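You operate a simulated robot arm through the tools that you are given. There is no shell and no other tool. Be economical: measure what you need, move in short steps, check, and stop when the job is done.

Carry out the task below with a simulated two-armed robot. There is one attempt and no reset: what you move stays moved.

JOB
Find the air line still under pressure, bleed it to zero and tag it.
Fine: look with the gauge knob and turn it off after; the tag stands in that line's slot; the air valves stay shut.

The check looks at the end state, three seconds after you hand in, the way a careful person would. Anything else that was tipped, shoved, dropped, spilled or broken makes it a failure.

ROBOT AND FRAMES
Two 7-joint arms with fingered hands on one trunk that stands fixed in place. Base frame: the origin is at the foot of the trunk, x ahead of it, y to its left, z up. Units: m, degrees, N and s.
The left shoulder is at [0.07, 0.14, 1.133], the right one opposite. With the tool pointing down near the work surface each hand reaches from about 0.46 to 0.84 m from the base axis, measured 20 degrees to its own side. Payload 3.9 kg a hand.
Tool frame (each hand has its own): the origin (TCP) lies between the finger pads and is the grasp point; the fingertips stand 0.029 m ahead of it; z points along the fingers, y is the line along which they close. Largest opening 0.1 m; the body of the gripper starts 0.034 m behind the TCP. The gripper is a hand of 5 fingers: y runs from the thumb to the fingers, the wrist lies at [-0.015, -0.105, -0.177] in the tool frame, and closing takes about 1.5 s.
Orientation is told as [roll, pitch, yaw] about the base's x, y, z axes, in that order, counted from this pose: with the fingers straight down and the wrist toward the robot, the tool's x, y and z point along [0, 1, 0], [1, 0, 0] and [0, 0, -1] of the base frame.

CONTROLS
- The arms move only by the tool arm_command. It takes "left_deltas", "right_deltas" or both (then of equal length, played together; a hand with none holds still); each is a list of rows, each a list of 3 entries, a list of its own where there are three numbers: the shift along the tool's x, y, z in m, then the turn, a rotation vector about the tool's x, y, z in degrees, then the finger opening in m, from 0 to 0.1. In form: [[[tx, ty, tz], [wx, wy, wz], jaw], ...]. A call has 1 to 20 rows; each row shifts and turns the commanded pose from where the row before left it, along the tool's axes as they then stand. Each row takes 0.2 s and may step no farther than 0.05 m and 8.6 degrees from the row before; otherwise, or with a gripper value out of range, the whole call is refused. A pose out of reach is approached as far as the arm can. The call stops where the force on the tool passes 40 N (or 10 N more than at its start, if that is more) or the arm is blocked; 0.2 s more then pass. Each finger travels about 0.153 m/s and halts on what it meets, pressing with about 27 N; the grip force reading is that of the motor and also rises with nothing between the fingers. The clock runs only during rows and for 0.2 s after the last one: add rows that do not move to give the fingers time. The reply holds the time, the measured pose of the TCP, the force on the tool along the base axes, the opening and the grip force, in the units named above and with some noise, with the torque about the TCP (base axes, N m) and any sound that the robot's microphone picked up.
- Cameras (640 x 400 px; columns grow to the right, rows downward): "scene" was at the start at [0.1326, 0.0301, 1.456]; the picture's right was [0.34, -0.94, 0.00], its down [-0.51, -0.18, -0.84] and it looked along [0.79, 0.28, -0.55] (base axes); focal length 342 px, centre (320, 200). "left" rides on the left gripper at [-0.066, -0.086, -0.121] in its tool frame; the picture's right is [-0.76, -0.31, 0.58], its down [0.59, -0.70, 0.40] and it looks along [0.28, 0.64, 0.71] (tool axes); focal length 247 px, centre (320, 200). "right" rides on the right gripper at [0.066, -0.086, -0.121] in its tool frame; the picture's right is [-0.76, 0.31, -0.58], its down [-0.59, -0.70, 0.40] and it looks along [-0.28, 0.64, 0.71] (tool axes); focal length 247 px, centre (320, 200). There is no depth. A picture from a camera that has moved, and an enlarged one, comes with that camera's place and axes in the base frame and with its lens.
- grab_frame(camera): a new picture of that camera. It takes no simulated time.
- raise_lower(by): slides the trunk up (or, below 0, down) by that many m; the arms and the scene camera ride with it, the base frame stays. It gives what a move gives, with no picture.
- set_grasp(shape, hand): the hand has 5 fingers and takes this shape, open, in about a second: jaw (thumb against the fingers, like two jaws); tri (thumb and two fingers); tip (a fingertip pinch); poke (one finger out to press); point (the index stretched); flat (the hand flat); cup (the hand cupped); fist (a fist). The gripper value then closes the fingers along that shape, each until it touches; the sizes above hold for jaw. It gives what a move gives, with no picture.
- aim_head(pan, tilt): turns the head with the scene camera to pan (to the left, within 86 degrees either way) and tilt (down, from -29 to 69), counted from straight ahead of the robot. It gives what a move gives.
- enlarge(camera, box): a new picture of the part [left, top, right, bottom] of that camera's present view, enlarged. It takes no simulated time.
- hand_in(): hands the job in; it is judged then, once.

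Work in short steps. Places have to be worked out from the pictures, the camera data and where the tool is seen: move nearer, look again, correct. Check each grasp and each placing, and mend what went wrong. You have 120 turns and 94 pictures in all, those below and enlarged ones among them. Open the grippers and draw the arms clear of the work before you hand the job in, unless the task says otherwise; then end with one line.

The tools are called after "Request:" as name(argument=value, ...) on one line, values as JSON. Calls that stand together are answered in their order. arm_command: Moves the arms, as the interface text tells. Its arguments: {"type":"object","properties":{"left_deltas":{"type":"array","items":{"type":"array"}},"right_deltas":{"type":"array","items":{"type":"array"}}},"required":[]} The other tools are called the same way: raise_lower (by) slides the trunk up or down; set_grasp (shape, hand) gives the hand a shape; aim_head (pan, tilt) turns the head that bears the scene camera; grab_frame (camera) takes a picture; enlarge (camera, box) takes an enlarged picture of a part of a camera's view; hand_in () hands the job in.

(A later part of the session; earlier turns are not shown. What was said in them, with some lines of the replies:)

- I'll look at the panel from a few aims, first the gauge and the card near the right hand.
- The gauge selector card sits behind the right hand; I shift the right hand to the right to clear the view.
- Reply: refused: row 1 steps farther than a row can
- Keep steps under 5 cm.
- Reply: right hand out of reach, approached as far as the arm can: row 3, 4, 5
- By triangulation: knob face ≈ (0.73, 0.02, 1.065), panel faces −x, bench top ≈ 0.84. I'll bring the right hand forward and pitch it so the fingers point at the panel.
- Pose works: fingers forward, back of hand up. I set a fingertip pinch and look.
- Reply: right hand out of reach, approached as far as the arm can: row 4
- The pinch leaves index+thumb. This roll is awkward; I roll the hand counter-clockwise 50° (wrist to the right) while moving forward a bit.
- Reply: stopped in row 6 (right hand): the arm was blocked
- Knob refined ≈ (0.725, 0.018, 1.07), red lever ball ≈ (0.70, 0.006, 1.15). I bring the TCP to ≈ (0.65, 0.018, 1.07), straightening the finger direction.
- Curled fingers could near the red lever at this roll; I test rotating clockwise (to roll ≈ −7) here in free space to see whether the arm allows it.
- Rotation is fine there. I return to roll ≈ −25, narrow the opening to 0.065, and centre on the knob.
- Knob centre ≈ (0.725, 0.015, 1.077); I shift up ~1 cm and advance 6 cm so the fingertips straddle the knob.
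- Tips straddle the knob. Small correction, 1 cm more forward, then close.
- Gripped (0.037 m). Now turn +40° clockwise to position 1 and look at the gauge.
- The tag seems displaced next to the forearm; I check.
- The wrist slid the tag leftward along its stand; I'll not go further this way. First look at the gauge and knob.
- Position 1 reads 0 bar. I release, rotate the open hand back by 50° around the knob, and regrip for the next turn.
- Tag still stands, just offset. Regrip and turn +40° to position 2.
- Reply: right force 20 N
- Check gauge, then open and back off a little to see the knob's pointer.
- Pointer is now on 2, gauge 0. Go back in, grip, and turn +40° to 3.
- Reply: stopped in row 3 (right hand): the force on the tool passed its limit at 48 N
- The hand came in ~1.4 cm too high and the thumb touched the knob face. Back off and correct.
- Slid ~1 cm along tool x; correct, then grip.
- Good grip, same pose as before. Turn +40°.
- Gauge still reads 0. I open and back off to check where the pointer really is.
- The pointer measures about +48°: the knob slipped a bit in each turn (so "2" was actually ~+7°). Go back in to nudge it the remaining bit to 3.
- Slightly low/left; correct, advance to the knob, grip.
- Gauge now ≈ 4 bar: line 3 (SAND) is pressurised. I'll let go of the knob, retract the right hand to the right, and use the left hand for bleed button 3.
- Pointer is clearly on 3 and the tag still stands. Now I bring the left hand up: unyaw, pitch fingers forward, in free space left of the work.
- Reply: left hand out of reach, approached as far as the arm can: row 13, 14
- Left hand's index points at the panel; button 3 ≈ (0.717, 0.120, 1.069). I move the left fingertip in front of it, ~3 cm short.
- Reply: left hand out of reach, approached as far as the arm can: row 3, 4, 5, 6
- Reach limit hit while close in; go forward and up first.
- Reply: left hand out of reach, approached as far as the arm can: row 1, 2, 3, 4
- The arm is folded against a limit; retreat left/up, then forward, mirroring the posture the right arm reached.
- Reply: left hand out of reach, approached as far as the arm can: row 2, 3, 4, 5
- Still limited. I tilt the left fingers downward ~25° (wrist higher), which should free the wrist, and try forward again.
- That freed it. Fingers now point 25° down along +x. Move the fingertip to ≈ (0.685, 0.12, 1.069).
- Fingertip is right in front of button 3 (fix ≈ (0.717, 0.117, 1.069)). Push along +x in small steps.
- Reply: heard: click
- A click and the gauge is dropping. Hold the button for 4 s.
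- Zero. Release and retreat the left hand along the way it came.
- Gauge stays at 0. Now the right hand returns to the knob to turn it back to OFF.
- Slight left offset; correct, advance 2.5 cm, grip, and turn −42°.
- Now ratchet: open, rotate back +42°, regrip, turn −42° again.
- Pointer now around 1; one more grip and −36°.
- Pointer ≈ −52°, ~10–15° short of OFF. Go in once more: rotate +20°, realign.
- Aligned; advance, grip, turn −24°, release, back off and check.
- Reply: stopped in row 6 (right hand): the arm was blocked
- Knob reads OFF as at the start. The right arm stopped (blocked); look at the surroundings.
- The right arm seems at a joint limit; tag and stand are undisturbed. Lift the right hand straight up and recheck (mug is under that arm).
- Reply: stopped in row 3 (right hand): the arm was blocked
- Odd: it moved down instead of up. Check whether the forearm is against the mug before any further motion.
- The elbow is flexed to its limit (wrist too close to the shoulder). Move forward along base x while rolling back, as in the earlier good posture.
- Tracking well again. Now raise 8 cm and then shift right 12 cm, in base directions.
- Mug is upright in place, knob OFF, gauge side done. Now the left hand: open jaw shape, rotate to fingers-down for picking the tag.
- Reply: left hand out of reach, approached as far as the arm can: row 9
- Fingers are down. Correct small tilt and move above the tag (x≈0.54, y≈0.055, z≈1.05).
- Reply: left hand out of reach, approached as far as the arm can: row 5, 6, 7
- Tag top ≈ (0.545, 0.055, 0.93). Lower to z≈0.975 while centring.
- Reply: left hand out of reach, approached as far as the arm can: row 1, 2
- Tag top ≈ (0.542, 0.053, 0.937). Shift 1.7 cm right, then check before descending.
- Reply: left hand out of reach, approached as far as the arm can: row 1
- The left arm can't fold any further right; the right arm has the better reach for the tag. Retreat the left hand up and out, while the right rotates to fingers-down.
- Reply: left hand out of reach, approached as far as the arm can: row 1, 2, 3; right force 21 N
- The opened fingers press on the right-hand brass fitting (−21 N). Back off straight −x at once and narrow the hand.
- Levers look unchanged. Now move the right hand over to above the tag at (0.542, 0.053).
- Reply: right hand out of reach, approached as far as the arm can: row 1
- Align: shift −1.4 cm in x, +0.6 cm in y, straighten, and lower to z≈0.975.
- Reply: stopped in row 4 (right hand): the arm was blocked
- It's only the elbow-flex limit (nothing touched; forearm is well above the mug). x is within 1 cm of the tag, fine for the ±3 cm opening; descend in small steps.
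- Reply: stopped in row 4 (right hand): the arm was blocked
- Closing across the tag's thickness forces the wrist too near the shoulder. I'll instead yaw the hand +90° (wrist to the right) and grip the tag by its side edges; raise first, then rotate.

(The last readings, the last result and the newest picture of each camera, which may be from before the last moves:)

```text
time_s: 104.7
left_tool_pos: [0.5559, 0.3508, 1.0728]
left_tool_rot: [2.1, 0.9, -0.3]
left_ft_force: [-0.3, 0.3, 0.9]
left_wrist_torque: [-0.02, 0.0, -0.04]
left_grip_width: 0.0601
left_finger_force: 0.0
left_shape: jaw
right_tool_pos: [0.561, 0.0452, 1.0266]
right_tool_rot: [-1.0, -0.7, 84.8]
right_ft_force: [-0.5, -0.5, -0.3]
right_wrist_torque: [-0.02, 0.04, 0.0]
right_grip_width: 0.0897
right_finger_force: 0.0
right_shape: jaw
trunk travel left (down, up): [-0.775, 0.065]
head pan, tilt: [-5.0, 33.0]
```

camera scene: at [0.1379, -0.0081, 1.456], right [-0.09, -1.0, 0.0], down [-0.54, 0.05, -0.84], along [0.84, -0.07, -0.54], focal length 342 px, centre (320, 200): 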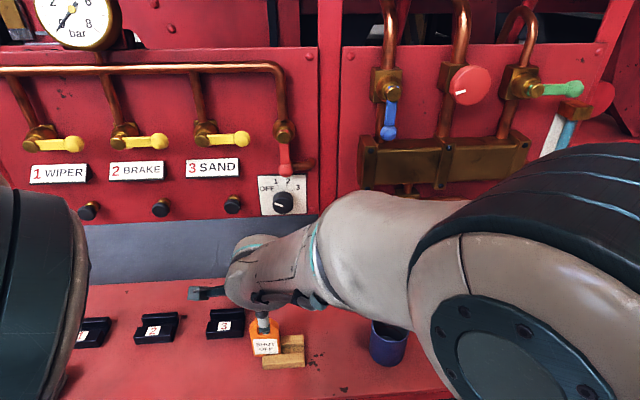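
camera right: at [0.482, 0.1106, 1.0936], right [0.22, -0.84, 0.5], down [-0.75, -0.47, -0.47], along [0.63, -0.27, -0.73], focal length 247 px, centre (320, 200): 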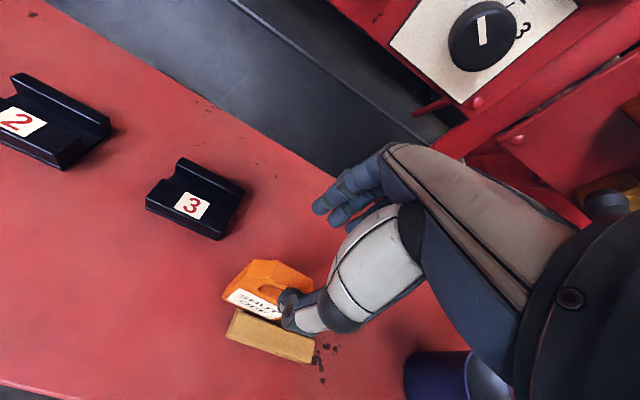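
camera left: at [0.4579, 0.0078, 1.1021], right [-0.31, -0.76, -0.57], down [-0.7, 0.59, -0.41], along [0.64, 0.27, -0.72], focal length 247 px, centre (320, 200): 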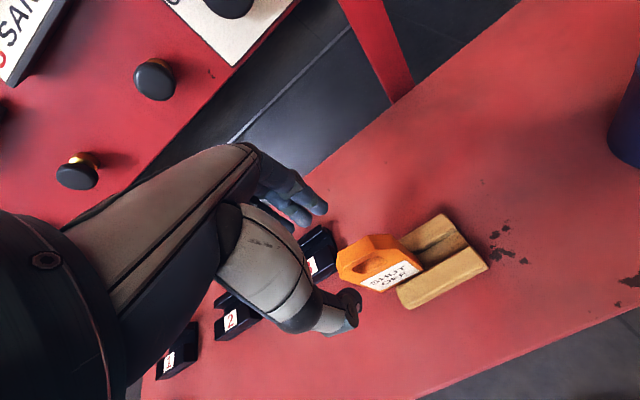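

Now yaw ≈ 85° with no limits. Finish to 90°, centre over the tag, lower to 0.985 and look.

Request:
arm_command(right_deltas=[[[0.02, 0.009, 0], [0, 0, -5], 0.09], [[0, 0, 0.03], [0, 0, 0], 0.09], [[0, 0, 0.01], [0, 0, 0], 0.09], [[0, 0, 0], [0, 0, 0], 0.09]])

Request:
grab_frame(camera="right")

Request:
enlarge(camera="scene", box=[160, 250, 360, 400])

```text
time_s: 105.7
left_tool_pos: [0.5552, 0.3497, 1.0722]
left_tool_rot: [2.1, 0.9, -0.4]
left_ft_force: [0.1, 0.3, -0.3]
left_wrist_torque: [-0.02, -0.03, -0.03]
left_grip_width: 0.0601
left_finger_force: 0.1
left_shape: jaw
right_tool_pos: [0.5436, 0.0565, 0.9851]
right_tool_rot: [-1.2, -0.7, 89.7]
right_ft_force: [0.2, -0.4, 0.7]
right_wrist_torque: [-0.03, 0.01, 0.0]
right_grip_width: 0.0894
right_finger_force: 0.1
right_shape: jaw
trunk travel left (down, up): [-0.775, 0.065]
head pan, tilt: [-5.0, 33.0]
```

```text
9 pictures are left
camera right: at [0.4749, -0.03, 1.1032], right [0.75, 0.3, 0.6], down [0.59, -0.7, -0.39], along [0.3, 0.65, -0.7], focal length 247 px, centre (320, 200)
```

right: 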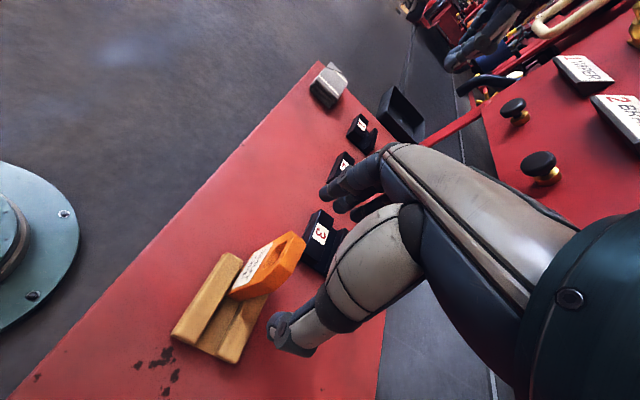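

```text
2.67 times, centred on (260, 325) of scene
camera zoom: at [0.1372, -0.0077, 1.4561], right [-0.09, -1.0, 0.0], down [-0.54, 0.05, -0.84], along [0.84, -0.07, -0.54], focal length 913 px, centre (480, -133)
```

zoom: 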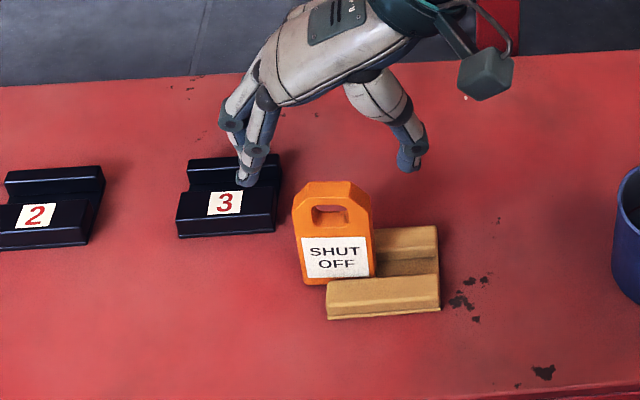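

Thumb and fingers straddle the tag's width symmetrically. Descend to z≈0.928 and close.

Request:
arm_command(right_deltas=[[[0.001, 0, 0.02], [0, 0, 0], 0.09], [[0, 0, 0.02], [0, 0, 0], 0.09], [[0, 0, 0.017], [0, 0, 0], 0.09], [[0, 0, 0], [0, 0, 0], 0.09], [[0, 0, 0], [0, 0, 0], 0.07], [[0, 0, 0], [0, 0, 0], 0.055], [[0, 0, 0], [0, 0, 0], 0.045], [[0, 0, 0], [0, 0, 0], 0.035], [[0, 0, 0], [0, 0, 0], 0.035]])

Request:
enlarge(camera="scene", box=[160, 250, 360, 400])

```text
time_s: 107.7
left_tool_pos: [0.5557, 0.3502, 1.0714]
left_tool_rot: [2.0, 0.9, -0.3]
left_ft_force: [0.0, -0.4, 0.3]
left_wrist_torque: [-0.06, 0.0, -0.02]
left_grip_width: 0.0598
left_finger_force: 0.1
left_shape: jaw
right_tool_pos: [0.5435, 0.058, 0.9264]
right_tool_rot: [-1.1, -0.7, 89.7]
right_ft_force: [-0.9, -0.8, -1.4]
right_wrist_torque: [-0.01, 0.0, -0.04]
right_grip_width: 0.0286
right_finger_force: 26.8
right_shape: jaw
trunk travel left (down, up): [-0.775, 0.065]
head pan, tilt: [-5.0, 33.0]
```

```text
2.67 times, centred on (260, 325) of scene
camera zoom: at [0.1375, -0.0078, 1.4561], right [-0.09, -1.0, 0.0], down [-0.54, 0.05, -0.84], along [0.84, -0.07, -0.54], focal length 913 px, centre (480, -133)
```

zoom: 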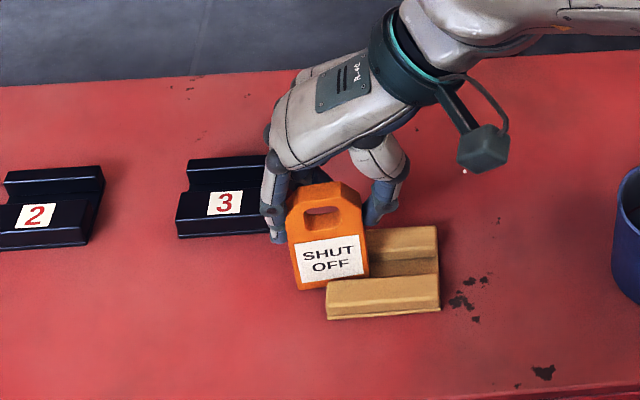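

Request:
enlarge(camera="right", box=[180, 150, 400, 350])

```text
2.00 times, centred on (290, 250) of right
camera zoom: at [0.475, -0.0291, 1.0461], right [0.75, 0.3, 0.6], down [0.59, -0.7, -0.4], along [0.3, 0.65, -0.7], focal length 494 px, centre (380, 100)
```

zoom: 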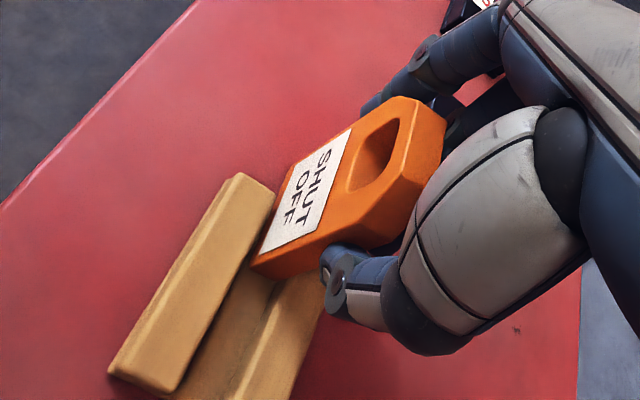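

The hand sits ~1.3 cm too far behind the tag, pinching its rear corners. Open, shift toward the robot, and close again.

Request:
arm_command(right_deltas=[[[0, 0, 0], [0, 0, 0], 0.05], [[0, 0, 0], [0, 0, 0], 0.085], [[0, 0, 0], [0, 0, 0], 0.085], [[0.007, -0.001, 0], [0, 0, 0], 0.085], [[0.007, -0.001, 0], [0, 0, 0], 0.085], [[0, 0, 0], [0, 0, 0], 0.085]])

Request:
enlarge(camera="right", box=[180, 150, 400, 350])

```text
time_s: 109.1
left_tool_pos: [0.5561, 0.3509, 1.0715]
left_tool_rot: [2.1, 0.9, -0.4]
left_ft_force: [0.4, 0.1, -0.2]
left_wrist_torque: [0.0, -0.02, -0.01]
left_grip_width: 0.0601
left_finger_force: 0.0
left_shape: jaw
right_tool_pos: [0.5289, 0.057, 0.9275]
right_tool_rot: [-1.1, -0.7, 89.7]
right_ft_force: [-0.3, -0.4, -0.3]
right_wrist_torque: [0.01, 0.01, 0.03]
right_grip_width: 0.0849
right_finger_force: 0.1
right_shape: jaw
trunk travel left (down, up): [-0.775, 0.065]
head pan, tilt: [-5.0, 33.0]
```

```text
2.00 times, centred on (290, 250) of right
camera zoom: at [0.4611, -0.0312, 1.0458], right [0.75, 0.3, 0.6], down [0.59, -0.7, -0.4], along [0.3, 0.65, -0.7], focal length 494 px, centre (380, 100)
```

zoom: 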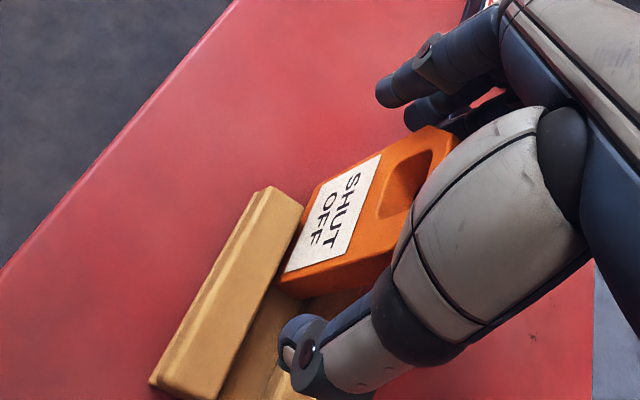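

Thumb now lines up with the tag's edge. Close gently and check.

Request:
arm_command(right_deltas=[[[0, 0, 0], [0, 0, 0], 0.07], [[0, 0, 0], [0, 0, 0], 0.06], [[0, 0, 0], [0, 0, 0], 0.05], [[0, 0, 0], [0, 0, 0], 0.04], [[0, 0, 0], [0, 0, 0], 0.035], [[0, 0, 0], [0, 0, 0], 0.03], [[0, 0, 0], [0, 0, 0], 0.03]])

Request:
enlarge(camera="right", box=[180, 150, 400, 350])

```text
time_s: 110.7
left_tool_pos: [0.555, 0.3506, 1.0716]
left_tool_rot: [2.1, 0.9, -0.5]
left_ft_force: [0.1, 0.0, -0.7]
left_wrist_torque: [-0.01, 0.02, 0.0]
left_grip_width: 0.06
left_finger_force: 0.0
left_shape: jaw
right_tool_pos: [0.5293, 0.0558, 0.9266]
right_tool_rot: [-1.2, -0.6, 89.6]
right_ft_force: [-0.9, -0.4, 0.0]
right_wrist_torque: [0.01, 0.0, 0.0]
right_grip_width: 0.0305
right_finger_force: 0.1
right_shape: jaw
trunk travel left (down, up): [-0.775, 0.065]
head pan, tilt: [-5.0, 33.0]
```

```text
2.00 times, centred on (290, 250) of right
camera zoom: at [0.461, -0.0312, 1.046], right [0.75, 0.3, 0.6], down [0.59, -0.7, -0.4], along [0.3, 0.65, -0.7], focal length 494 px, centre (380, 100)
```

zoom: 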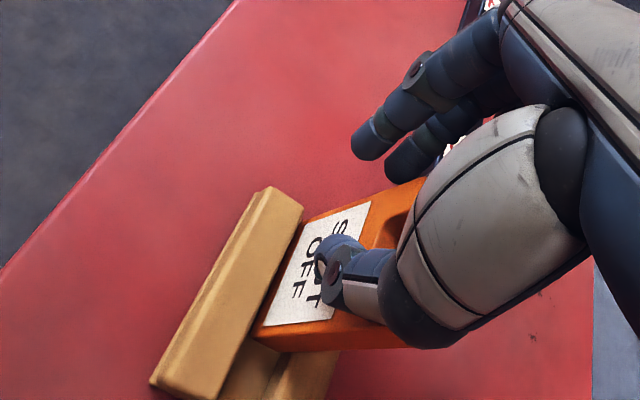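

Thumb passed in front of the tag this time, so the tag plane is x ≈ 0.537 (between the two tries). Open, shift +7 mm, close.

Request:
arm_command(right_deltas=[[[0, 0, 0], [0, 0, 0], 0.06], [[0, 0, 0], [0, 0, 0], 0.095], [[0, 0, 0], [0, 0, 0], 0.095], [[-0.0075, -0.008, 0], [0, 0, 0], 0.095], [[0, 0, 0], [0, 0, 0], 0.095], [[0, 0, 0], [0, 0, 0], 0.095]])

Request:
arm_command(right_deltas=[[[0, 0, 0], [0, 0, 0], 0.08], [[0, 0, 0], [0, 0, 0], 0.07], [[0, 0, 0], [0, 0, 0], 0.06], [[0, 0, 0], [0, 0, 0], 0.05], [[0, 0, 0], [0, 0, 0], 0.045], [[0, 0, 0], [0, 0, 0], 0.04], [[0, 0, 0], [0, 0, 0], 0.035], [[0, 0, 0], [0, 0, 0], 0.035]])

Request:
enlarge(camera="right", box=[180, 150, 400, 350])

```text
time_s: 112.1
left_tool_pos: [0.5563, 0.3501, 1.0708]
left_tool_rot: [2.2, 0.9, -0.3]
left_ft_force: [-0.4, 0.2, -0.1]
left_wrist_torque: [0.01, -0.03, 0.01]
left_grip_width: 0.0602
left_finger_force: 0.0
left_shape: jaw
right_tool_pos: [0.5373, 0.0477, 0.9274]
right_tool_rot: [-1.1, -0.7, 89.7]
right_ft_force: [-0.4, -0.4, -1.0]
right_wrist_torque: [0.01, 0.0, 0.02]
right_grip_width: 0.0948
right_finger_force: 0.0
right_shape: jaw
trunk travel left (down, up): [-0.775, 0.065]
head pan, tilt: [-5.0, 33.0]
```

```text
time_s: 113.9
left_tool_pos: [0.5555, 0.3507, 1.0711]
left_tool_rot: [2.1, 0.9, -0.4]
left_ft_force: [-0.8, -0.3, 0.0]
left_wrist_torque: [-0.03, 0.01, 0.0]
left_grip_width: 0.0604
left_finger_force: 0.1
left_shape: jaw
right_tool_pos: [0.5366, 0.0474, 0.9268]
right_tool_rot: [-1.0, -0.8, 89.6]
right_ft_force: [0.0, 0.2, -0.5]
right_wrist_torque: [-0.02, 0.01, 0.0]
right_grip_width: 0.0401
right_finger_force: 27.2
right_shape: jaw
trunk travel left (down, up): [-0.775, 0.065]
head pan, tilt: [-5.0, 33.0]
```

```text
2.00 times, centred on (290, 250) of right
camera zoom: at [0.4684, -0.0395, 1.0461], right [0.75, 0.3, 0.6], down [0.59, -0.7, -0.4], along [0.3, 0.65, -0.7], focal length 494 px, centre (380, 100)
```

zoom: 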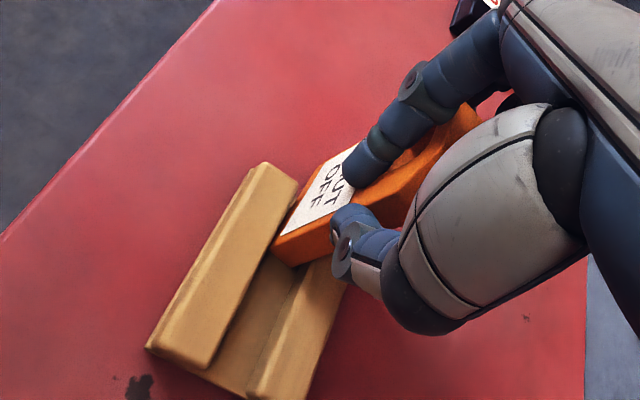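

Firm grip now (27 N, 0.040 m). Lift 6 cm and check that the tag comes along.

Request:
arm_command(right_deltas=[[[0, 0, -0.015], [0, 0, 0], 0.03], [[0, 0, -0.02], [0, 0, 0], 0.03], [[0, 0, -0.025], [0, 0, 0], 0.03], [[0, 0, 0], [0, 0, 0], 0.03]])

Request:
enlarge(camera="scene", box=[160, 240, 360, 390])

```text
time_s: 114.9
left_tool_pos: [0.5551, 0.3501, 1.0717]
left_tool_rot: [2.1, 1.0, -0.4]
left_ft_force: [-0.4, -0.1, 0.6]
left_wrist_torque: [-0.03, 0.02, 0.02]
left_grip_width: 0.06
left_finger_force: 0.1
left_shape: jaw
right_tool_pos: [0.5369, 0.0475, 0.987]
right_tool_rot: [-1.1, -0.8, 89.7]
right_ft_force: [0.3, -0.8, -0.2]
right_wrist_torque: [-0.02, 0.0, 0.02]
right_grip_width: 0.0402
right_finger_force: 26.2
right_shape: jaw
trunk travel left (down, up): [-0.775, 0.065]
head pan, tilt: [-5.0, 33.0]
```

```text
2.67 times, centred on (260, 315) of scene
camera zoom: at [0.138, -0.0078, 1.456], right [-0.09, -1.0, 0.0], down [-0.54, 0.05, -0.84], along [0.84, -0.07, -0.54], focal length 913 px, centre (480, -107)
```

zoom: 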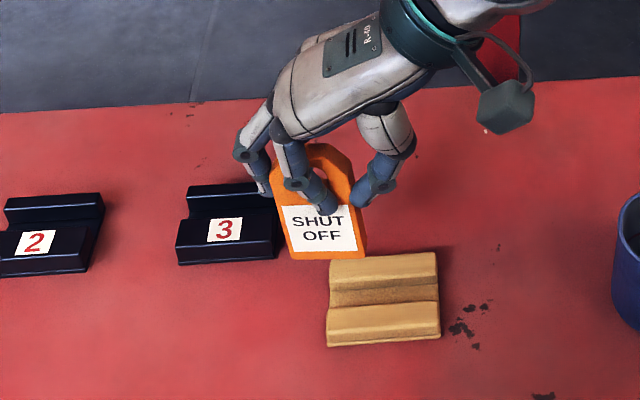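

Tag is held upright. Slot 3 groove ≈ (0.612, 0.145) vs tag now ≈ (0.537, 0.061). Move over: +6.3 cm x, +8.4 cm y at height, then look.

Request:
arm_command(right_deltas=[[[-0.021, 0.028, 0], [0, 0, 0], 0.03], [[-0.021, 0.028, 0], [0, 0, 0], 0.03], [[-0.021, 0.028, 0], [0, 0, 0], 0.03], [[0, 0, 0.02], [0, 0, 0], 0.03], [[0, 0, 0], [0, 0, 0], 0.03], [[0, 0, 0], [0, 0, 0], 0.03]])

Request:
enlarge(camera="right", box=[180, 150, 400, 350])

```text
time_s: 116.3
left_tool_pos: [0.556, 0.3513, 1.0713]
left_tool_rot: [2.0, 0.9, -0.3]
left_ft_force: [-0.2, 1.1, 0.7]
left_wrist_torque: [0.01, 0.01, -0.01]
left_grip_width: 0.06
left_finger_force: 0.1
left_shape: jaw
right_tool_pos: [0.5996, 0.1298, 0.9688]
right_tool_rot: [-1.1, -0.7, 89.6]
right_ft_force: [-0.2, 0.3, -1.2]
right_wrist_torque: [0.0, 0.02, 0.0]
right_grip_width: 0.0399
right_finger_force: 27.3
right_shape: jaw
trunk travel left (down, up): [-0.775, 0.065]
head pan, tilt: [-5.0, 33.0]
```

```text
2.00 times, centred on (290, 250) of right
camera zoom: at [0.531, 0.0438, 1.0879], right [0.75, 0.3, 0.6], down [0.59, -0.7, -0.4], along [0.3, 0.65, -0.7], focal length 494 px, centre (380, 100)
```

zoom: 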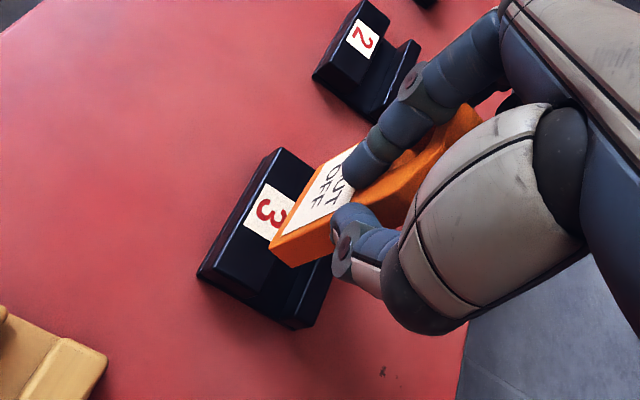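

Slot 3 spans x 0.586–0.642 (centre ≈ 0.613), tag bottom now at x ≈ 0.602, y ≈ 0.147. Shift +1.1 cm in x and lower carefully.

Request:
arm_command(right_deltas=[[[-0.011, -0.001, 0], [0, 0, 0], 0.03], [[0, 0, 0.01], [0, 0, 0], 0.03], [[0, 0, 0.008], [0, 0, 0], 0.03], [[0, 0, 0.006], [0, 0, 0], 0.03], [[0, 0, 0.006], [0, 0, 0], 0.03], [[0, 0, 0], [0, 0, 0], 0.03]])

```text
time_s: 117.7
left_tool_pos: [0.5541, 0.3505, 1.0724]
left_tool_rot: [2.2, 0.7, -0.4]
left_ft_force: [-0.1, 0.7, -0.4]
left_wrist_torque: [0.02, 0.03, -0.01]
left_grip_width: 0.06
left_finger_force: 0.1
left_shape: jaw
right_tool_pos: [0.611, 0.1279, 0.9428]
right_tool_rot: [-1.4, -0.9, 89.5]
right_ft_force: [1.3, -2.9, 16.4]
right_wrist_torque: [0.25, -0.15, -0.04]
right_grip_width: 0.0413
right_finger_force: 27.0
right_shape: jaw
trunk travel left (down, up): [-0.775, 0.065]
head pan, tilt: [-5.0, 33.0]
```

Contact at z=0.943, about 1.6 cm above seated height — it rests on an edge. Raise slightly and look.

Request:
arm_command(right_deltas=[[[0, 0, -0.008], [0, 0, 0], 0.03], [[0, 0, 0], [0, 0, 0], 0.03]])

Request:
enlarge(camera="right", box=[200, 190, 340, 330])

```text
time_s: 118.3
left_tool_pos: [0.5563, 0.3508, 1.0712]
left_tool_rot: [2.1, 0.9, -0.3]
left_ft_force: [-0.6, 0.9, 1.1]
left_wrist_torque: [0.03, -0.02, 0.0]
left_grip_width: 0.0602
left_finger_force: 0.0
left_shape: jaw
right_tool_pos: [0.6107, 0.1294, 0.9464]
right_tool_rot: [-1.1, -0.6, 89.9]
right_ft_force: [0.5, -1.6, -2.0]
right_wrist_torque: [0.01, 0.02, 0.0]
right_grip_width: 0.0406
right_finger_force: 26.9
right_shape: jaw
trunk travel left (down, up): [-0.775, 0.065]
head pan, tilt: [-5.0, 33.0]
```

```text
2.86 times, centred on (270, 260) of right
camera zoom: at [0.5418, 0.0424, 1.0657], right [0.75, 0.3, 0.59], down [0.59, -0.7, -0.39], along [0.3, 0.65, -0.7], focal length 706 px, centre (463, 29)
```

zoom: 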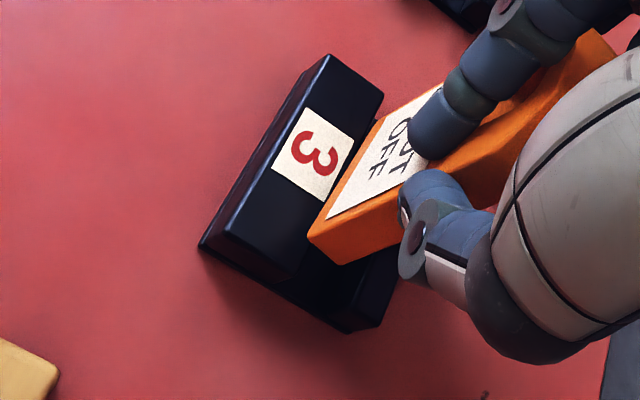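

Tag front face is right at the front block's edge (x≈0.606 vs 0.607). Shift +3.5 mm and lower again.

Request:
arm_command(right_deltas=[[[-0.0035, 0, 0], [0, 0, 0], 0.03], [[0, 0, 0.004], [0, 0, 0], 0.03], [[0, 0, 0.005], [0, 0, 0], 0.03], [[0, 0, 0.004], [0, 0, 0], 0.03], [[0, 0, 0], [0, 0, 0], 0.03]])

```text
time_s: 119.5
left_tool_pos: [0.5554, 0.3501, 1.0717]
left_tool_rot: [2.1, 0.9, -0.2]
left_ft_force: [-0.1, -0.4, -0.6]
left_wrist_torque: [0.01, -0.03, -0.04]
left_grip_width: 0.06
left_finger_force: 0.0
left_shape: jaw
right_tool_pos: [0.6149, 0.1298, 0.9355]
right_tool_rot: [-1.1, -0.7, 89.7]
right_ft_force: [-0.4, 0.1, -0.5]
right_wrist_torque: [-0.03, 0.01, 0.06]
right_grip_width: 0.0413
right_finger_force: 26.8
right_shape: jaw
trunk travel left (down, up): [-0.775, 0.065]
head pan, tilt: [-5.0, 33.0]
```

No contact, it's going into the groove (z=0.9355). Continue down until it seats.

Request:
arm_command(right_deltas=[[[0, 0, 0.004], [0, 0, 0], 0.03], [[0, 0, 0.004], [0, 0, 0], 0.03], [[0, 0, 0.003], [0, 0, 0], 0.03], [[0, 0, 0], [0, 0, 0], 0.03]])

```text
time_s: 120.5
left_tool_pos: [0.554, 0.3496, 1.0731]
left_tool_rot: [2.1, 0.8, -0.5]
left_ft_force: [0.6, 0.1, 0.5]
left_wrist_torque: [0.01, 0.0, 0.01]
left_grip_width: 0.0603
left_finger_force: 0.2
left_shape: jaw
right_tool_pos: [0.6147, 0.1287, 0.9266]
right_tool_rot: [-1.3, -0.8, 89.6]
right_ft_force: [-2.2, -3.4, 12.2]
right_wrist_torque: [0.27, -0.04, 0.08]
right_grip_width: 0.0414
right_finger_force: 27.6
right_shape: jaw
trunk travel left (down, up): [-0.775, 0.065]
head pan, tilt: [-5.0, 33.0]
```

Seated at z≈0.927 with 12 N. Ease off, open, and rise straight up.

Request:
arm_command(right_deltas=[[[0, 0, -0.001], [0, 0, 0], 0.03], [[0, 0, 0], [0, 0, 0], 0.055], [[0, 0, 0], [0, 0, 0], 0.08], [[0, 0, 0], [0, 0, 0], 0.098], [[0, 0, 0], [0, 0, 0], 0.098], [[0, 0, -0.02], [0, 0, 0], 0.098], [[0, 0, -0.03], [0, 0, 0], 0.098], [[0, 0, -0.04], [0, 0, 0], 0.098], [[0, 0, -0.03], [0, 0, 0], 0.098], [[0.01, -0.045, 0], [0, 0, 0], 0.098], [[0.02, -0.045, 0], [0, 0, 0], 0.098], [[0.02, -0.045, 0], [0, 0, 0], 0.098], [[0.02, -0.04, 0], [0, 0, 0], 0.098], [[0.0, -0.04, 0], [0, 0, 0], 0.098], [[0, 0, 0], [0, 0, 0], 0.098]])

Request:
grab_frame(camera="scene")

```text
time_s: 123.7
left_tool_pos: [0.5556, 0.3503, 1.0719]
left_tool_rot: [2.0, 0.9, -0.3]
left_ft_force: [0.0, 0.3, -0.2]
left_wrist_torque: [-0.03, 0.01, 0.01]
left_grip_width: 0.0602
left_finger_force: 0.0
left_shape: jaw
right_tool_pos: [0.5421, -0.0845, 1.0419]
right_tool_rot: [-1.1, -0.7, 89.7]
right_ft_force: [-0.5, 0.8, 0.4]
right_wrist_torque: [0.03, -0.05, -0.01]
right_grip_width: 0.0981
right_finger_force: 0.0
right_shape: jaw
trunk travel left (down, up): [-0.775, 0.065]
head pan, tilt: [-5.0, 33.0]
```

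```text
refused: no pictures are left
```

Pictures are used up, but the readings show the tag seated, released without force, and the hand clear. I raise both hands a little further, then hand in.

Request:
arm_command(right_deltas=[[[0, 0, -0.03], [0, 0, 0], 0.098], [[0, 0, -0.03], [0, 0, 0], 0.098], [[0, 0, 0], [0, 0, 0], 0.098]], left_deltas=[[[0, 0, -0.03], [0, 0, 0], 0.098], [[0, 0, -0.03], [0, 0, 0], 0.098], [[0, 0, 0], [0, 0, 0], 0.098]])

```text
time_s: 124.5
left_tool_pos: [0.5539, 0.3573, 1.1285]
left_tool_rot: [0.0, 0.7, 1.0]
left_ft_force: [0.4, 0.1, -0.5]
left_wrist_torque: [-0.01, 0.01, -0.03]
left_grip_width: 0.0975
left_finger_force: 0.0
left_shape: jaw
right_tool_pos: [0.5417, -0.0873, 1.1017]
right_tool_rot: [-1.0, -0.6, 89.8]
right_ft_force: [0.2, -0.4, 0.7]
right_wrist_torque: [-0.02, 0.03, 0.0]
right_grip_width: 0.098
right_finger_force: 0.1
right_shape: jaw
trunk travel left (down, up): [-0.775, 0.065]
head pan, tilt: [-5.0, 33.0]
```

Both hands are open and clear, so I hand in.

Request:
hand_in()

```text
The job is handed in.
```

Line 3 (SAND) was the one under pressure, at about 4 bar: I bled it to 0, turned the gauge knob back to OFF, left the air valves alone, and put the tag in slot 3. I ran out of pictures before seeing the tag after release, so its final stand rests on force and height readings. Lines 1 and 2 read 0, but the knob was not squarely on those marks, and the right hand briefly pressed a brass fitting (about 21 N), with nothing seen to move.
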